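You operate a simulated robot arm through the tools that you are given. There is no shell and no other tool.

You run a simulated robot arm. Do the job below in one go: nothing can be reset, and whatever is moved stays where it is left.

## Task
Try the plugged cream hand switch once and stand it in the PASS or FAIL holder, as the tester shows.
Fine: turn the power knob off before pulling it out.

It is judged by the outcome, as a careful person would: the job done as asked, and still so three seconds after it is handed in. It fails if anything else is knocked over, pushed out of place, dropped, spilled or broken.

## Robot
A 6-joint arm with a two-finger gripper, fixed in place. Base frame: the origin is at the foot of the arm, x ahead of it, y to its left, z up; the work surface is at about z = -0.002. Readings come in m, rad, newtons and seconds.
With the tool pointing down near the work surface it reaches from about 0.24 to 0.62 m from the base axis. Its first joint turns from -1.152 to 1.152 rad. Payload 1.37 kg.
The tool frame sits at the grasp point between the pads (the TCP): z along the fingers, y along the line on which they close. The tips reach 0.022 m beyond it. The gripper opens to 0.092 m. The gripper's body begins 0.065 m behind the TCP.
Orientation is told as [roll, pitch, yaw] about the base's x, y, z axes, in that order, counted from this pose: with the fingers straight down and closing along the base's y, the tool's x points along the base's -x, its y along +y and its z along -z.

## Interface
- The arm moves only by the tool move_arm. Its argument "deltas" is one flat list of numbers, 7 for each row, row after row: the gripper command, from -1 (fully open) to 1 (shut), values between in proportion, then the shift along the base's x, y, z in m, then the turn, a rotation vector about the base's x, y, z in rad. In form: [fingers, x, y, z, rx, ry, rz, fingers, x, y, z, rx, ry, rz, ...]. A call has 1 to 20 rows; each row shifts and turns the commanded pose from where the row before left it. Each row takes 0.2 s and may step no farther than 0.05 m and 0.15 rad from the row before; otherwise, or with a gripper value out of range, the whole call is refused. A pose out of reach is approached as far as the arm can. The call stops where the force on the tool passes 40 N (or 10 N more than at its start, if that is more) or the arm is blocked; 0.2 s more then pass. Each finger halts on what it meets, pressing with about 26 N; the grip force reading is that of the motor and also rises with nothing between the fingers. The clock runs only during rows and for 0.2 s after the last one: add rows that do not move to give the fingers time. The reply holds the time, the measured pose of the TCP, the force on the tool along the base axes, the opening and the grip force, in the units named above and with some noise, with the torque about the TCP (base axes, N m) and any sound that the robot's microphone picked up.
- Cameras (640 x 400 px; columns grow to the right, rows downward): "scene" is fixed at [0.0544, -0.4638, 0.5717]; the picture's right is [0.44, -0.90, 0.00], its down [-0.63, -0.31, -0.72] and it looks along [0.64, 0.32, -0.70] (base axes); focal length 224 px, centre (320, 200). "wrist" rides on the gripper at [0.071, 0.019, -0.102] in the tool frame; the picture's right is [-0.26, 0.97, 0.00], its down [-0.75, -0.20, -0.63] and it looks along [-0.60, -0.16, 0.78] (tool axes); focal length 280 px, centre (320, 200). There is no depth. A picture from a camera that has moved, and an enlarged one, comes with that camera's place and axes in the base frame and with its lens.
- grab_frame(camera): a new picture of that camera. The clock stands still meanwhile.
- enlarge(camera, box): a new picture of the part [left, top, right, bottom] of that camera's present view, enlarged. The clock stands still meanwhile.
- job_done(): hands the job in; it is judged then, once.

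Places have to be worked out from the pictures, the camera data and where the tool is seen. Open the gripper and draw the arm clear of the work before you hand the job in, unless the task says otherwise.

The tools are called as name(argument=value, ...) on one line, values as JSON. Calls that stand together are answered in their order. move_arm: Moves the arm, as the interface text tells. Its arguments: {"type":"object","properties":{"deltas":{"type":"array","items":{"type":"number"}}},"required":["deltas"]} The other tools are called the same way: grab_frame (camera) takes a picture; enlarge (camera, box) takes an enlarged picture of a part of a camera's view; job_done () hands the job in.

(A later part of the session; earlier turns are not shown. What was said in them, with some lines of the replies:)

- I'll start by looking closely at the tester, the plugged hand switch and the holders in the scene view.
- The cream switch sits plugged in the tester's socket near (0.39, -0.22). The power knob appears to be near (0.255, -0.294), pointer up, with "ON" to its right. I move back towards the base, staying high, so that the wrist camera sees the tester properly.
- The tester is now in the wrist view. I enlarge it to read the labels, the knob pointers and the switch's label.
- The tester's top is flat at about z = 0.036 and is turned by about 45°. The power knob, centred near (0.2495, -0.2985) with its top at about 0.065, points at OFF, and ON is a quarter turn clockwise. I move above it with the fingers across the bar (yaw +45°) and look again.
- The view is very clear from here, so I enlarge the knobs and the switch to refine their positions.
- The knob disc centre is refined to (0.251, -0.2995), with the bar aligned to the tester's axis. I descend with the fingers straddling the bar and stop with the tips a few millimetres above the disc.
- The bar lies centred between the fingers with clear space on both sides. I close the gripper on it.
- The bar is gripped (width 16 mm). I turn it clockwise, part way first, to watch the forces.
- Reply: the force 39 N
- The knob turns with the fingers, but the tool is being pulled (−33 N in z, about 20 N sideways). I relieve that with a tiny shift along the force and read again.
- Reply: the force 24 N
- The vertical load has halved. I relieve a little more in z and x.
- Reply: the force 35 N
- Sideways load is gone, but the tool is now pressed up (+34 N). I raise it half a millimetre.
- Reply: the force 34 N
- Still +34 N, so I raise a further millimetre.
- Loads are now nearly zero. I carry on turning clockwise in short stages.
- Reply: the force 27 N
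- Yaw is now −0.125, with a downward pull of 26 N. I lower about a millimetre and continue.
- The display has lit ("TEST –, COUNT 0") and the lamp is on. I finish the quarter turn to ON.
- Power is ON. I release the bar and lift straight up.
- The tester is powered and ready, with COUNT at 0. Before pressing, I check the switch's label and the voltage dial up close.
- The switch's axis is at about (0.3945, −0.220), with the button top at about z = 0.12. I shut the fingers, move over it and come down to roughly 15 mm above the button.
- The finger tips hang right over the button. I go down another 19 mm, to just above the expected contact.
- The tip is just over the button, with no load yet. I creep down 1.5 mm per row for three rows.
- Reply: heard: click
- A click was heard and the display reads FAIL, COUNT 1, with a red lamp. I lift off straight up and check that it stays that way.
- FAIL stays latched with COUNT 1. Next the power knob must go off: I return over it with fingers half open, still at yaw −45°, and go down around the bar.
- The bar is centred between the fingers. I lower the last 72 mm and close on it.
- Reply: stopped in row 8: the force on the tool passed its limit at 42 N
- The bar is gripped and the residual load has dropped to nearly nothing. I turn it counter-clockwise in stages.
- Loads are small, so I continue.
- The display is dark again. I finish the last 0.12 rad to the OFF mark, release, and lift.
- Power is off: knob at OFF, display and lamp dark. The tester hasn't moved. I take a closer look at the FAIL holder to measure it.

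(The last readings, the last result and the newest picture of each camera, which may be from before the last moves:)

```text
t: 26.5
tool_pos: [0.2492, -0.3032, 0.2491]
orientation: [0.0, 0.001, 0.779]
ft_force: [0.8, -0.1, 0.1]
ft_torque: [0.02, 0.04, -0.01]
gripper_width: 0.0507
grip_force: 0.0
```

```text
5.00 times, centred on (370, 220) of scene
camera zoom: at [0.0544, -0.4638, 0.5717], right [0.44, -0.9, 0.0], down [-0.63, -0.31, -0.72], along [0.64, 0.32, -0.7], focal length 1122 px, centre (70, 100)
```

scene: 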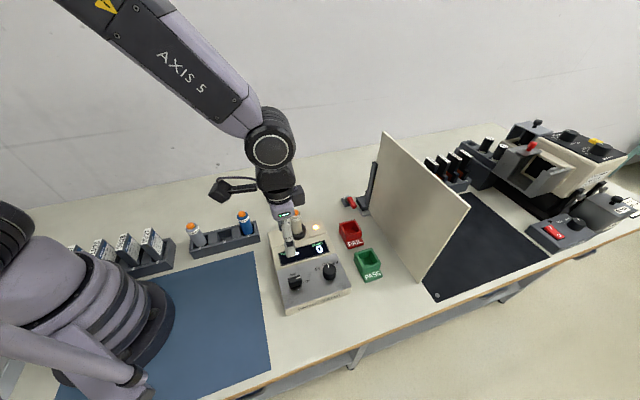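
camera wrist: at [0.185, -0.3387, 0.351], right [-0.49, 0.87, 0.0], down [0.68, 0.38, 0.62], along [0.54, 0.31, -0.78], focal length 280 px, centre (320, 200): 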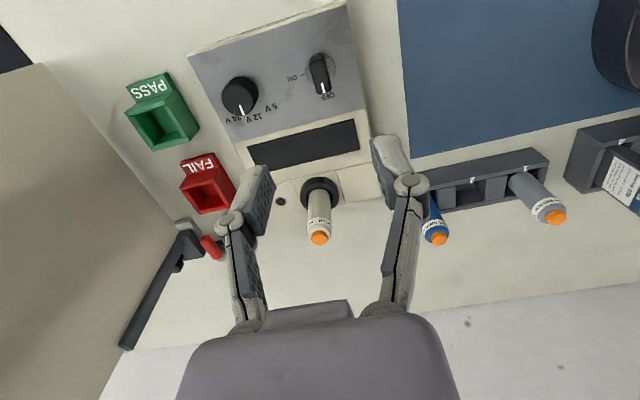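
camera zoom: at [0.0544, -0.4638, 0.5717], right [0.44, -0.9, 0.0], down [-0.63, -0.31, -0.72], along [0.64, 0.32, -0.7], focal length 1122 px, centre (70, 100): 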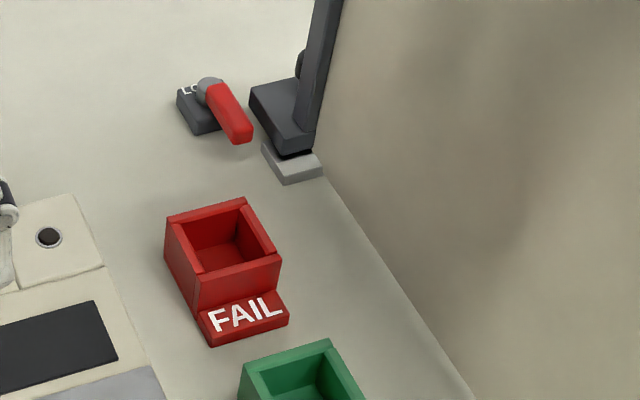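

The FAIL holder's opening is centred near (0.477, −0.357), with its rim at z ≈ 0.043 and about 40 mm inside. I move high over the switch while turning back to yaw −45°, so that the camera side stays away from the partition board.

move_arm(deltas=[-0.3, 0.012, 0.0068, 0, 0, 0, -0.1303, -0.3, 0.012, 0.0068, 0, 0, 0, -0.1303, -0.3, 0.012, 0.0068, 0, 0, 0, -0.1303, -0.3, 0.012, 0.0068, 0, 0, 0, -0.1303, -0.3, 0.012, 0.0068, 0, 0, 0, -0.1303, -0.3, 0.012, 0.0068, 0, 0, 0, -0.1303, -0.3, 0.012, 0.0068, 0, 0, 0, -0.1303, -0.3, 0.012, 0.0068, 0, 0, 0, -0.1303, -0.3, 0.012, 0.0068, 0, 0, 0, -0.1303, -0.3, 0.012, 0.0068, 0, 0, 0, -0.1303, -0.3, 0.012, 0.0068, 0, 0, 0, -0.1303, -0.3, 0.012, 0.0068, 0, 0, 0, -0.1303, -0.3, 0, 0, 0, 0, 0, 0, -0.3, 0, 0, -0.04, 0, 0, 0, -0.3, 0, 0, -0.03, 0, 0, 0, -0.3, 0, 0, 0, 0, 0, 0])

grab_frame(camera="wrist")

enlarge(camera="scene", box=[250, 160, 350, 260])

```text
t: 29.9
tool_pos: [0.3945, -0.2177, 0.18]
orientation: [0.0, 0.001, -0.786]
ft_force: [-0.3, 0.5, 0.0]
ft_torque: [0.01, 0.01, -0.06]
gripper_width: 0.0599
grip_force: 0.0
```

```text
taken
camera wrist: at [0.3578, -0.1548, 0.2831], right [0.87, 0.5, 0.0], down [0.39, -0.68, 0.62], along [0.31, -0.54, -0.78], focal length 280 px, centre (320, 200)
```

wrist: 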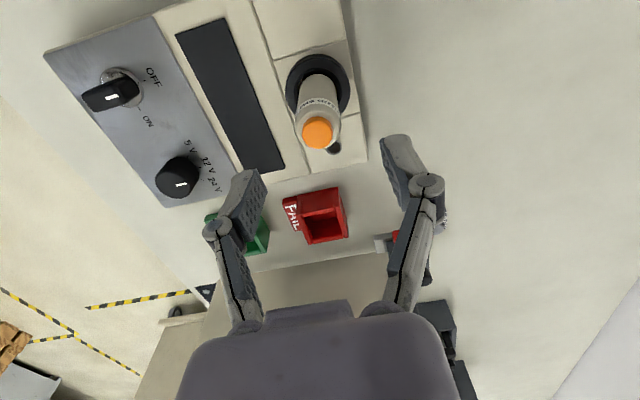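

```text
4.00 times, centred on (300, 210) of scene
camera zoom: at [0.0544, -0.4638, 0.5717], right [0.44, -0.9, 0.0], down [-0.63, -0.31, -0.72], along [0.64, 0.32, -0.7], focal length 898 px, centre (400, 160)
```

zoom: 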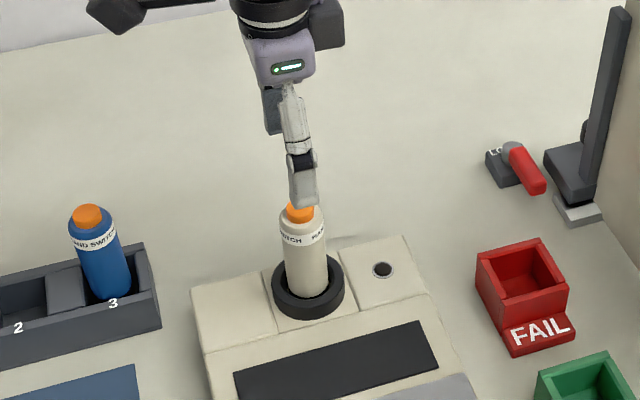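

The switch is centred between the fingers to within 2–3 mm. I correct y by −2 mm, descend along the body to z ≈ 0.094 (tips at about 0.072, above the socket ring), and look before closing.

move_arm(deltas=[-0.3, 0.0003, -0.0022, -0.02, 0, 0, 0, -0.3, 0, 0, -0.025, 0, 0, 0, -0.3, 0, 0, -0.025, 0, 0, 0, -0.3, 0, 0, -0.016, 0, 0, 0, -0.3, 0, 0, 0, 0, 0, 0])

grab_frame(camera="wrist")

enlarge(camera="scene", box=[260, 180, 340, 260])

```text
t: 31.1
tool_pos: [0.3962, -0.2214, 0.0953]
orientation: [0.0, 0.0, -0.786]
ft_force: [-0.1, 0.6, 0.5]
ft_torque: [-0.03, 0.0, -0.01]
gripper_width: 0.0598
grip_force: 0.0
```

```text
taken
camera wrist: at [0.3604, -0.1577, 0.1981], right [0.87, 0.5, 0.0], down [0.39, -0.68, 0.62], along [0.31, -0.54, -0.78], focal length 280 px, centre (320, 200)
```

wrist: 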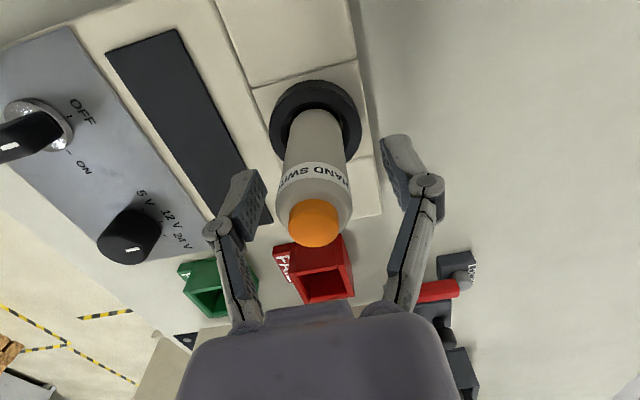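

```text
5.00 times, centred on (300, 220) of scene
camera zoom: at [0.0544, -0.4638, 0.5717], right [0.44, -0.9, 0.0], down [-0.63, -0.31, -0.72], along [0.64, 0.32, -0.7], focal length 1122 px, centre (420, 100)
```

zoom: 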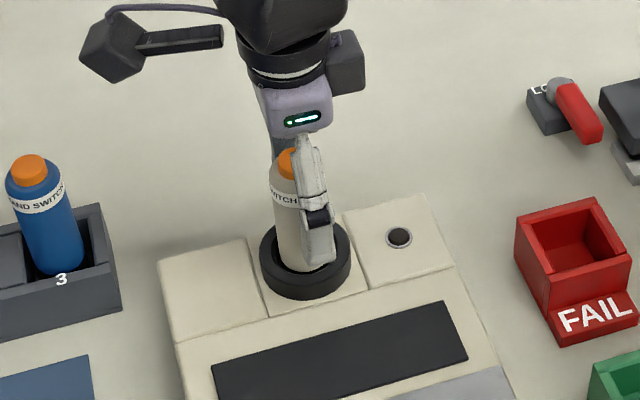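

The body sits between the fingers, well clear of the ring. I close the gripper on it.

move_arm(deltas=[1, 0, 0, 0, 0, 0, 0, 1, 0, 0, 0, 0, 0, 0, 1, 0, 0, 0, 0, 0, 0, 1, 0, 0, 0, 0, 0, 0, 1, 0, 0, 0, 0, 0, 0])

grab_frame(camera="wrist")

```text
t: 32.3
tool_pos: [0.3972, -0.2215, 0.0955]
orientation: [0.0, 0.0, -0.785]
ft_force: [-1.5, -2.5, 1.1]
ft_torque: [-0.2, 0.17, 0.0]
gripper_width: 0.0293
grip_force: 25.9
```

```text
taken
camera wrist: at [0.3603, -0.1577, 0.1984], right [0.87, 0.5, 0.0], down [0.39, -0.68, 0.62], along [0.31, -0.54, -0.78], focal length 280 px, centre (320, 200)
```

wrist: 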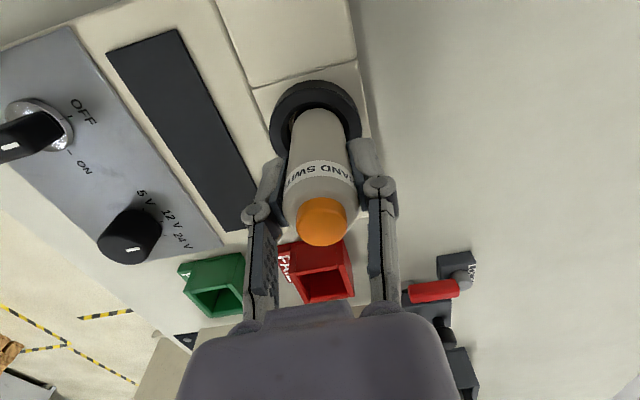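

The switch is held (29 mm wide) with low loads. I pull it straight up in small steps.

move_arm(deltas=[1, 0, 0, 0.005, 0, 0, 0, 1, 0, 0, 0.005, 0, 0, 0, 1, 0, 0, 0.005, 0, 0, 0, 1, 0, 0, 0.005, 0, 0, 0])

enlarge(camera="scene", box=[260, 180, 340, 260])

```text
t: 33.3
tool_pos: [0.394, -0.22, 0.1149]
orientation: [-0.001, 0.002, -0.787]
ft_force: [0.5, 0.0, -1.2]
ft_torque: [-0.01, -0.05, 0.02]
gripper_width: 0.0292
grip_force: 26.1
```

```text
5.00 times, centred on (300, 220) of scene
camera zoom: at [0.0544, -0.4638, 0.5717], right [0.44, -0.9, 0.0], down [-0.63, -0.31, -0.72], along [0.64, 0.32, -0.7], focal length 1122 px, centre (420, 100)
```

zoom: 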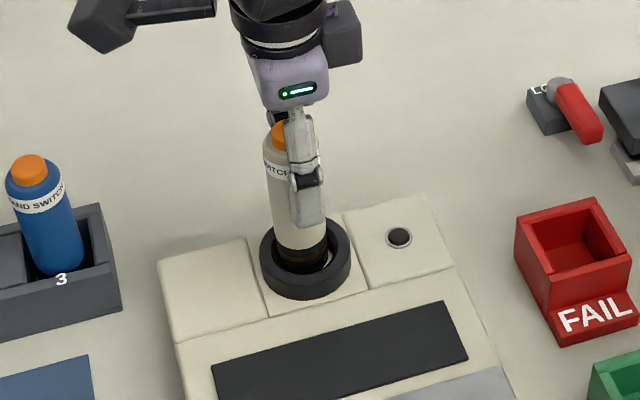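

It slides out freely, showing a dark plug. I keep lifting well clear.

move_arm(deltas=[1, 0, 0, 0.015, 0, 0, 0, 1, 0, 0, 0.02, 0, 0, 0, 1, 0, 0, 0.025, 0, 0, 0, 1, 0, 0, 0.025, 0, 0, 0, 1, 0, 0, 0, 0, 0, 0])

enlarge(camera="scene", box=[250, 140, 350, 250])

grab_frame(camera="wrist")

```text
t: 34.5
tool_pos: [0.3965, -0.2213, 0.2021]
orientation: [0.0, 0.0, -0.788]
ft_force: [0.1, -0.1, 0.2]
ft_torque: [-0.01, 0.02, 0.02]
gripper_width: 0.0291
grip_force: 26.0
```

```text
3.64 times, centred on (300, 195) of scene
camera zoom: at [0.0544, -0.4638, 0.5717], right [0.44, -0.9, 0.0], down [-0.63, -0.31, -0.72], along [0.64, 0.32, -0.7], focal length 816 px, centre (393, 218)
```

zoom: 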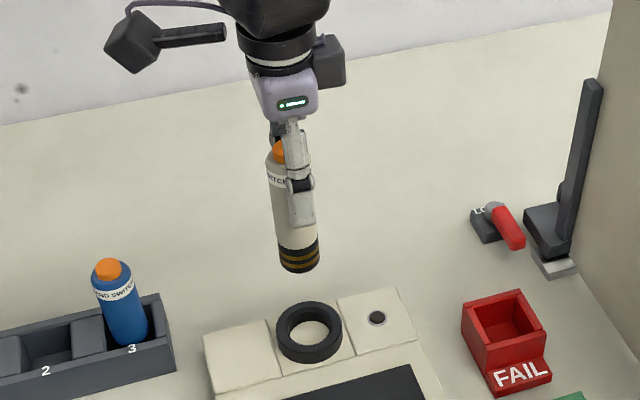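

```text
taken
camera wrist: at [0.3603, -0.1568, 0.3044], right [0.87, 0.5, 0.0], down [0.39, -0.68, 0.62], along [0.31, -0.54, -0.78], focal length 280 px, centre (320, 200)
```

wrist: 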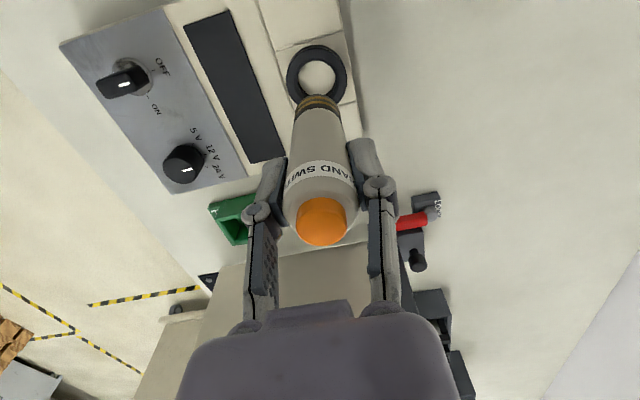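

The whole switch is out and clear; its lower end is about 80 mm below the TCP. I carry it at this height to above the FAIL holder and check the alignment there.

move_arm(deltas=[1, 0.0134, -0.0226, 0, 0, 0, 0, 1, 0.0134, -0.0226, 0, 0, 0, 0, 1, 0.0134, -0.0226, 0, 0, 0, 0, 1, 0.0134, -0.0226, 0, 0, 0, 0, 1, 0.0134, -0.0226, 0, 0, 0, 0, 1, 0.0136, -0.0225, 0, 0, 0, 0, 1, 0, 0, 0, 0, 0, 0])

grab_frame(camera="wrist")

grab_frame(camera="scene")

enlarge(camera="scene", box=[310, 150, 410, 260])

```text
t: 36.1
tool_pos: [0.4773, -0.3587, 0.2014]
orientation: [-0.001, 0.001, -0.784]
ft_force: [0.2, 0.3, -0.4]
ft_torque: [-0.01, -0.03, -0.01]
gripper_width: 0.0288
grip_force: 26.0
```

```text
taken
camera wrist: at [0.4404, -0.2949, 0.3043], right [0.87, 0.5, 0.0], down [0.39, -0.68, 0.62], along [0.31, -0.54, -0.78], focal length 280 px, centre (320, 200)
```

wrist: 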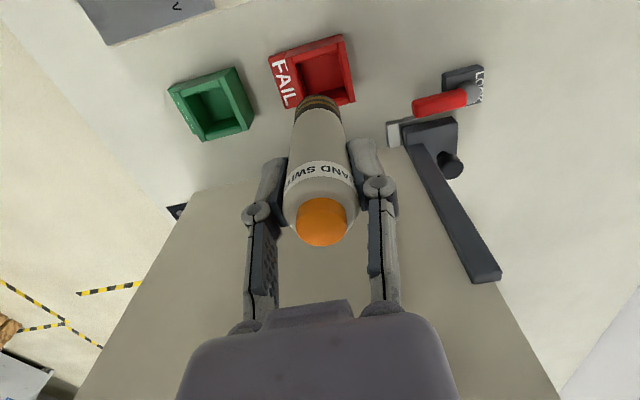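

```text
taken
```

scene: 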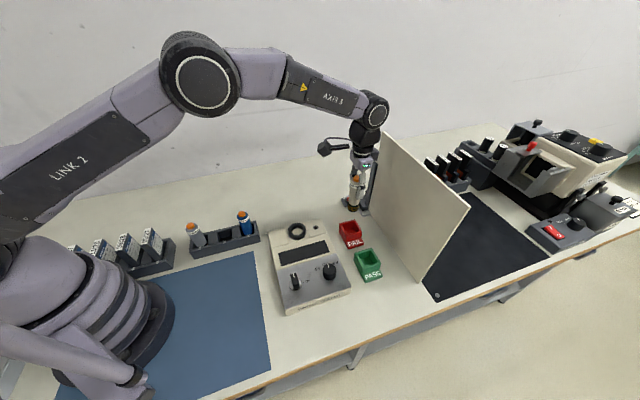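

```text
3.64 times, centred on (360, 205) of scene
camera zoom: at [0.0544, -0.4638, 0.5717], right [0.44, -0.9, 0.0], down [-0.63, -0.31, -0.72], along [0.64, 0.32, -0.7], focal length 816 px, centre (174, 182)
```

zoom: 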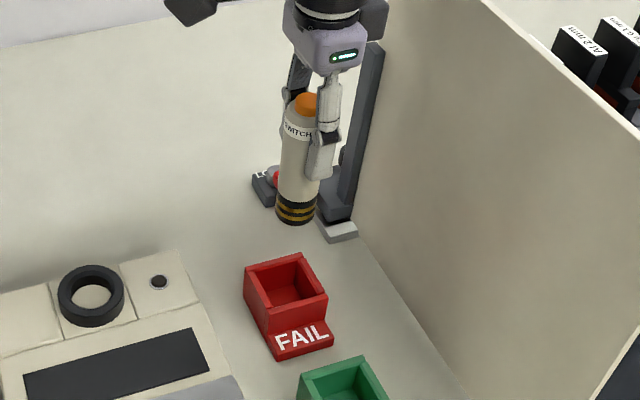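

The holder is visible beneath the plug; I enlarge to check the alignment relative to the tool.

enlarge(camera="wrist", box=[250, 20, 378, 120])

```text
4.00 times, centred on (314, 70) of wrist
camera zoom: at [0.4404, -0.2949, 0.3043], right [0.87, 0.5, 0.0], down [0.39, -0.68, 0.62], along [0.31, -0.54, -0.78], focal length 1122 px, centre (344, 720)
```

zoom: 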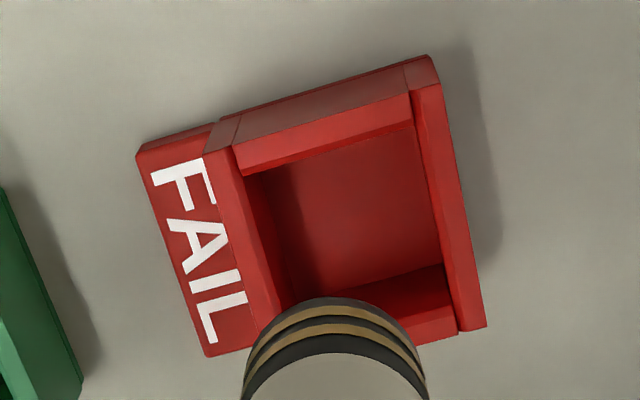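

The opening's centre is about 2 mm further along the tester's up direction, and the plug hangs about 1.5 mm the other way. I shift by (+2, +2) mm and lower to just above the rim.

move_arm(deltas=[1, 0.002, 0.002, -0.02, 0, 0, 0, 1, 0, 0, -0.025, 0, 0, 0, 1, 0, 0, -0.02, 0, 0, 0, 1, 0, 0, -0.005, 0, 0, 0, 1, 0, 0, 0, 0, 0, 0])

enlarge(camera="wrist", box=[230, 20, 390, 145])

enlarge(camera="scene", box=[310, 170, 400, 260])

```text
t: 37.3
tool_pos: [0.478, -0.3583, 0.1295]
orientation: [0.0, 0.0, -0.784]
ft_force: [0.3, 0.6, -1.9]
ft_torque: [-0.01, 0.01, -0.02]
gripper_width: 0.0289
grip_force: 25.6
```

```text
3.20 times, centred on (310, 82) of wrist
camera zoom: at [0.4417, -0.2937, 0.2326], right [0.87, 0.5, 0.0], down [0.39, -0.68, 0.62], along [0.31, -0.54, -0.78], focal length 897 px, centre (352, 576)
```

zoom: 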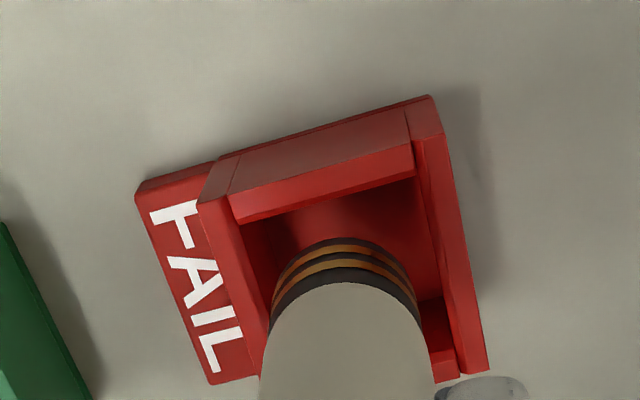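

```text
4.44 times, centred on (355, 215) of scene
camera zoom: at [0.0544, -0.4638, 0.5717], right [0.44, -0.9, 0.0], down [-0.63, -0.31, -0.72], along [0.64, 0.32, -0.7], focal length 998 px, centre (164, 133)
```

zoom: 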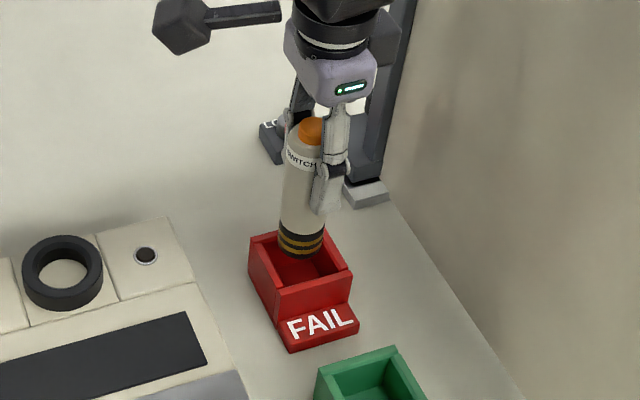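

The plug is centred over the opening in one direction and about 1 mm off in the other. I nudge it by that and lower it into the holder in small steps.

move_arm(deltas=[1, -0.0008, 0.0008, -0.006, 0, 0, 0, 1, 0, 0, -0.006, 0, 0, 0, 1, 0, 0, -0.006, 0, 0, 0, 1, 0, 0, -0.006, 0, 0, 0, 1, 0, 0, -0.006, 0, 0, 0, 1, 0, 0, -0.004, 0, 0, 0])

enlarge(camera="scene", box=[310, 170, 400, 260])

enlarge(camera="wrist", box=[220, 20, 420, 160])

```text
t: 38.7
tool_pos: [0.4774, -0.355, 0.095]
orientation: [-0.001, 0.0, -0.785]
ft_force: [-0.7, 0.5, -1.2]
ft_torque: [-0.01, -0.01, 0.0]
gripper_width: 0.0291
grip_force: 25.8
```

```text
4.44 times, centred on (355, 215) of scene
camera zoom: at [0.0544, -0.4638, 0.5717], right [0.44, -0.9, 0.0], down [-0.63, -0.31, -0.72], along [0.64, 0.32, -0.7], focal length 998 px, centre (164, 133)
```

zoom: 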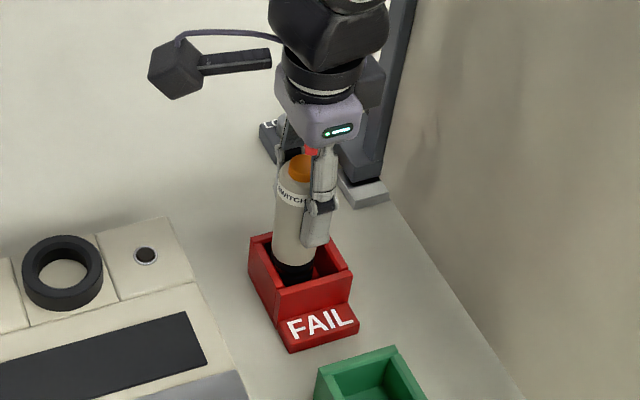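

```text
2.86 times, centred on (320, 90) of wrist
camera zoom: at [0.4417, -0.2906, 0.1991], right [0.87, 0.5, 0.0], down [0.39, -0.68, 0.62], along [0.31, -0.54, -0.78], focal length 801 px, centre (320, 514)
```

zoom: 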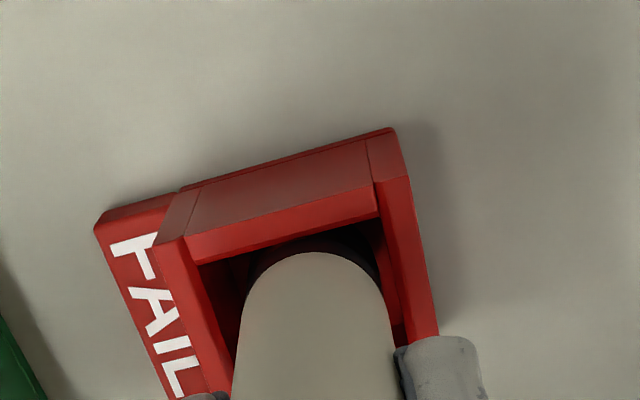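

The plug is inside the holder without touching. I lower slowly until it rests on the floor.

move_arm(deltas=[1, 0, 0, -0.002, 0, 0, 0, 1, 0, 0, -0.002, 0, 0, 0, 1, 0, 0, -0.002, 0, 0, 0, 1, 0, 0, -0.002, 0, 0, 0])

```text
t: 39.7
tool_pos: [0.4777, -0.3543, 0.0895]
orientation: [0.0, 0.0, -0.785]
ft_force: [1.7, -1.5, -0.2]
ft_torque: [-0.13, -0.04, 0.01]
gripper_width: 0.0292
grip_force: 26.5
```

No floor contact yet. I continue in 1 mm steps.

move_arm(deltas=[1, 0, 0, -0.001, 0, 0, 0, 1, 0, 0, -0.001, 0, 0, 0, 1, 0, 0, -0.001, 0, 0, 0])

enlarge(camera="scene", box=[310, 170, 400, 260])

```text
t: 40.5
tool_pos: [0.4772, -0.3543, 0.0841]
orientation: [0.0, 0.001, -0.785]
ft_force: [0.9, 0.4, -0.4]
ft_torque: [-0.02, 0.01, 0.01]
gripper_width: 0.0292
grip_force: 26.2
```

```text
4.44 times, centred on (355, 215) of scene
camera zoom: at [0.0544, -0.4638, 0.5717], right [0.44, -0.9, 0.0], down [-0.63, -0.31, -0.72], along [0.64, 0.32, -0.7], focal length 998 px, centre (164, 133)
```

zoom: 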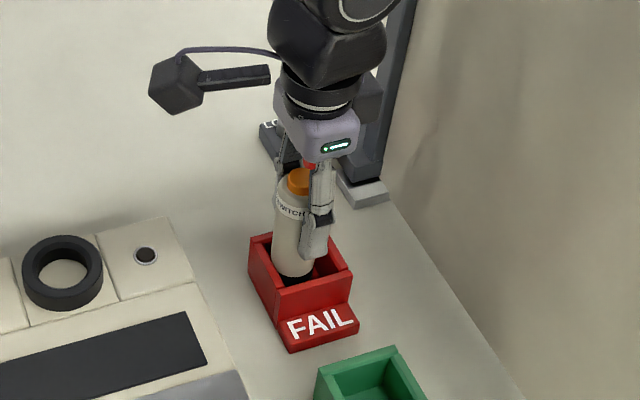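

Still free, with the finger tips about 18 mm above the rim. I go on down in 1 mm steps.

move_arm(deltas=[1, 0, 0, -0.001, 0, 0, 0, 1, 0, 0, -0.001, 0, 0, 0, 1, 0, 0, -0.001, 0, 0, 0])

```text
t: 41.3
tool_pos: [0.4781, -0.3546, 0.0821]
orientation: [0.001, 0.0, -0.785]
ft_force: [2.8, -1.4, -1.4]
ft_torque: [-0.03, -0.16, -0.05]
gripper_width: 0.0291
grip_force: 26.9
```

move_arm(deltas=[1, 0, 0, -0.001, 0, 0, 0, 1, 0, 0, -0.001, 0, 0, 0])

enlarge(camera="wrist", box=[220, 20, 420, 160])

```text
t: 41.9
tool_pos: [0.478, -0.354, 0.0816]
orientation: [-0.002, 0.001, -0.786]
ft_force: [-2.8, 0.2, 11.4]
ft_torque: [0.14, 0.15, 0.05]
gripper_width: 0.0288
grip_force: 26.2
```

```text
2.86 times, centred on (320, 90) of wrist
camera zoom: at [0.4413, -0.2908, 0.1843], right [0.87, 0.5, 0.0], down [0.39, -0.68, 0.63], along [0.31, -0.54, -0.78], focal length 801 px, centre (320, 514)
```

zoom: 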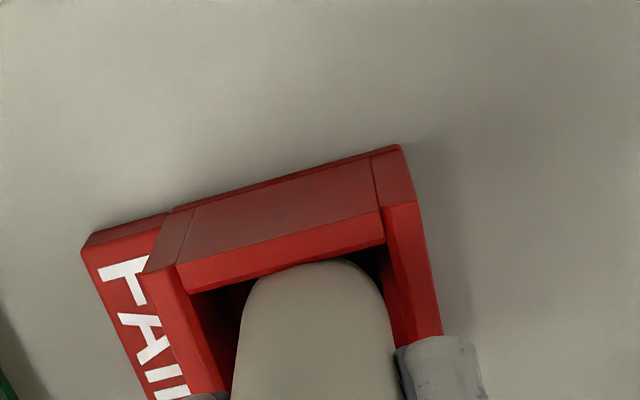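

A floor contact of 11 N shows the switch is standing in the holder. I ease up slightly and open the fingers gradually.

move_arm(deltas=[1, 0, 0, 0.0005, 0, 0, 0, 0.3, 0, 0, 0, 0, 0, 0, 0.2, 0, 0, 0, 0, 0, 0, 0, 0, 0, 0, 0, 0, 0, -0.2, 0, 0, 0, 0, 0, 0, -0.2, 0, 0, 0, 0, 0, 0, -0.2, 0, 0, 0, 0, 0, 0])

grab_frame(camera="wrist")

enlarge(camera="scene", box=[310, 170, 400, 260])

```text
t: 43.5
tool_pos: [0.4771, -0.3535, 0.081]
orientation: [-0.001, 0.001, -0.785]
ft_force: [-0.2, 0.7, -0.3]
ft_torque: [0.01, 0.01, -0.03]
gripper_width: 0.0554
grip_force: 0.0
```

```text
taken
camera wrist: at [0.4414, -0.2909, 0.1831], right [0.87, 0.5, 0.0], down [0.39, -0.68, 0.62], along [0.31, -0.54, -0.78], focal length 280 px, centre (320, 200)
```

wrist: 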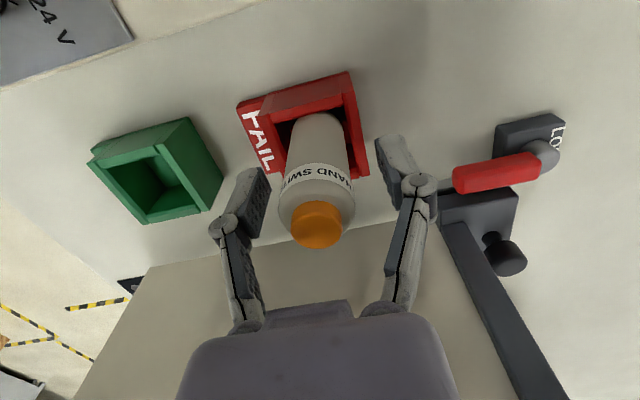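

```text
4.44 times, centred on (355, 215) of scene
camera zoom: at [0.0544, -0.4638, 0.5717], right [0.44, -0.9, 0.0], down [-0.63, -0.31, -0.72], along [0.64, 0.32, -0.7], focal length 998 px, centre (164, 133)
```

zoom: 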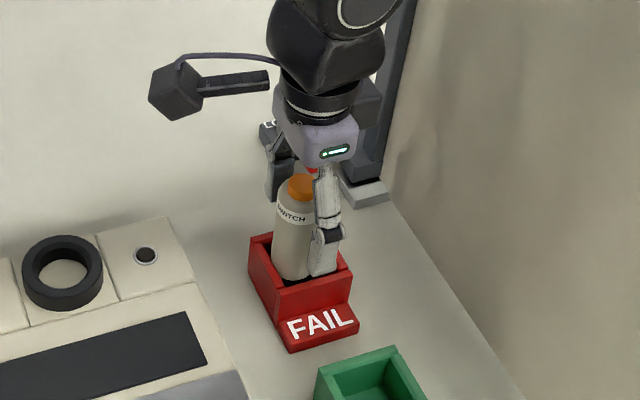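

The switch stands by itself in the FAIL holder, with the fingers clear. I lift straight up and then draw back towards the base.

move_arm(deltas=[-0.2, 0, 0, 0.015, 0, 0, 0, -0.2, 0, 0, 0.03, 0, 0, 0, -0.2, 0, 0, 0.045, 0, 0, 0, -0.2, 0, 0, 0.045, 0, 0, 0, -0.2, 0, 0, 0.045, 0, 0, 0, -0.2, 0, 0, 0.03, 0, 0, 0, -0.2, -0.03, 0.035, 0, 0, 0, 0, -0.2, -0.03, 0.035, 0, 0, 0, 0, -0.2, -0.03, 0.035, 0, 0, 0, 0, -0.2, -0.03, 0.035, 0, 0, 0, 0, -1, 0, 0, 0, 0, 0, 0, -1, 0, 0, 0, 0, 0, 0, -1, 0, 0, 0, 0, 0, 0])

grab_frame(camera="scene")

enlarge(camera="scene", box=[260, 190, 400, 320])

grab_frame(camera="wrist")

```text
t: 46.3
tool_pos: [0.3586, -0.2113, 0.2912]
orientation: [0.0, 0.0, -0.785]
ft_force: [-0.2, -0.1, 0.8]
ft_torque: [-0.01, -0.01, -0.01]
gripper_width: 0.092
grip_force: 0.0
```

```text
taken
```

scene: 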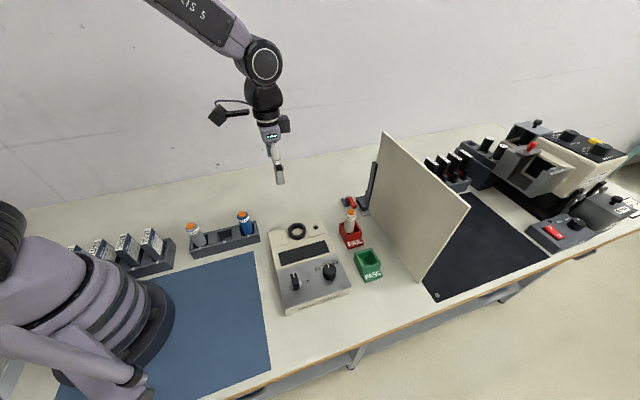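

```text
3.08 times, centred on (330, 255) of scene
camera zoom: at [0.0544, -0.4638, 0.5717], right [0.44, -0.9, 0.0], down [-0.63, -0.31, -0.72], along [0.64, 0.32, -0.7], focal length 691 px, centre (289, 31)
```

zoom: 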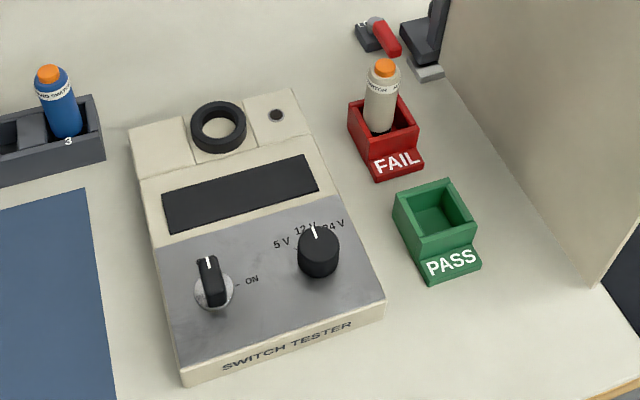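

```text
taken
camera wrist: at [0.3223, -0.1468, 0.3951], right [0.87, 0.5, 0.0], down [0.39, -0.68, 0.62], along [0.31, -0.54, -0.78], focal length 280 px, centre (320, 200)
```

wrist: 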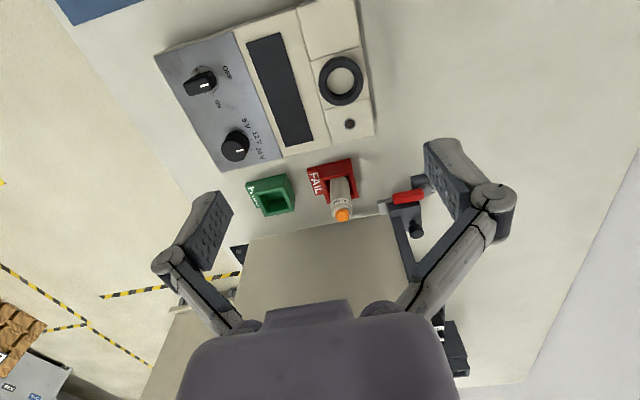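

The switch stands upright in the FAIL holder and the tester is off and unmoved. The other objects are where they were, and the arm is clear with the gripper open. I hand in the job.

job_done()

```text
The job is handed in.
```

The cream hand switch failed its test and is now standing upright in the FAIL holder.

- **Test:** I turned the tester's power on and pressed the button once. The display read FAIL with COUNT 1, and still did after I let go. The voltage dial stayed at 12 V; the parts of the switch's label I could see showed no voltage rating.
- **Power:** I turned the power knob back to OFF before pulling the switch out. The display and lamp were dark.
- **Finish:** The last pictures show the tester and the other objects where they were. The gripper is open and the arm is clear.
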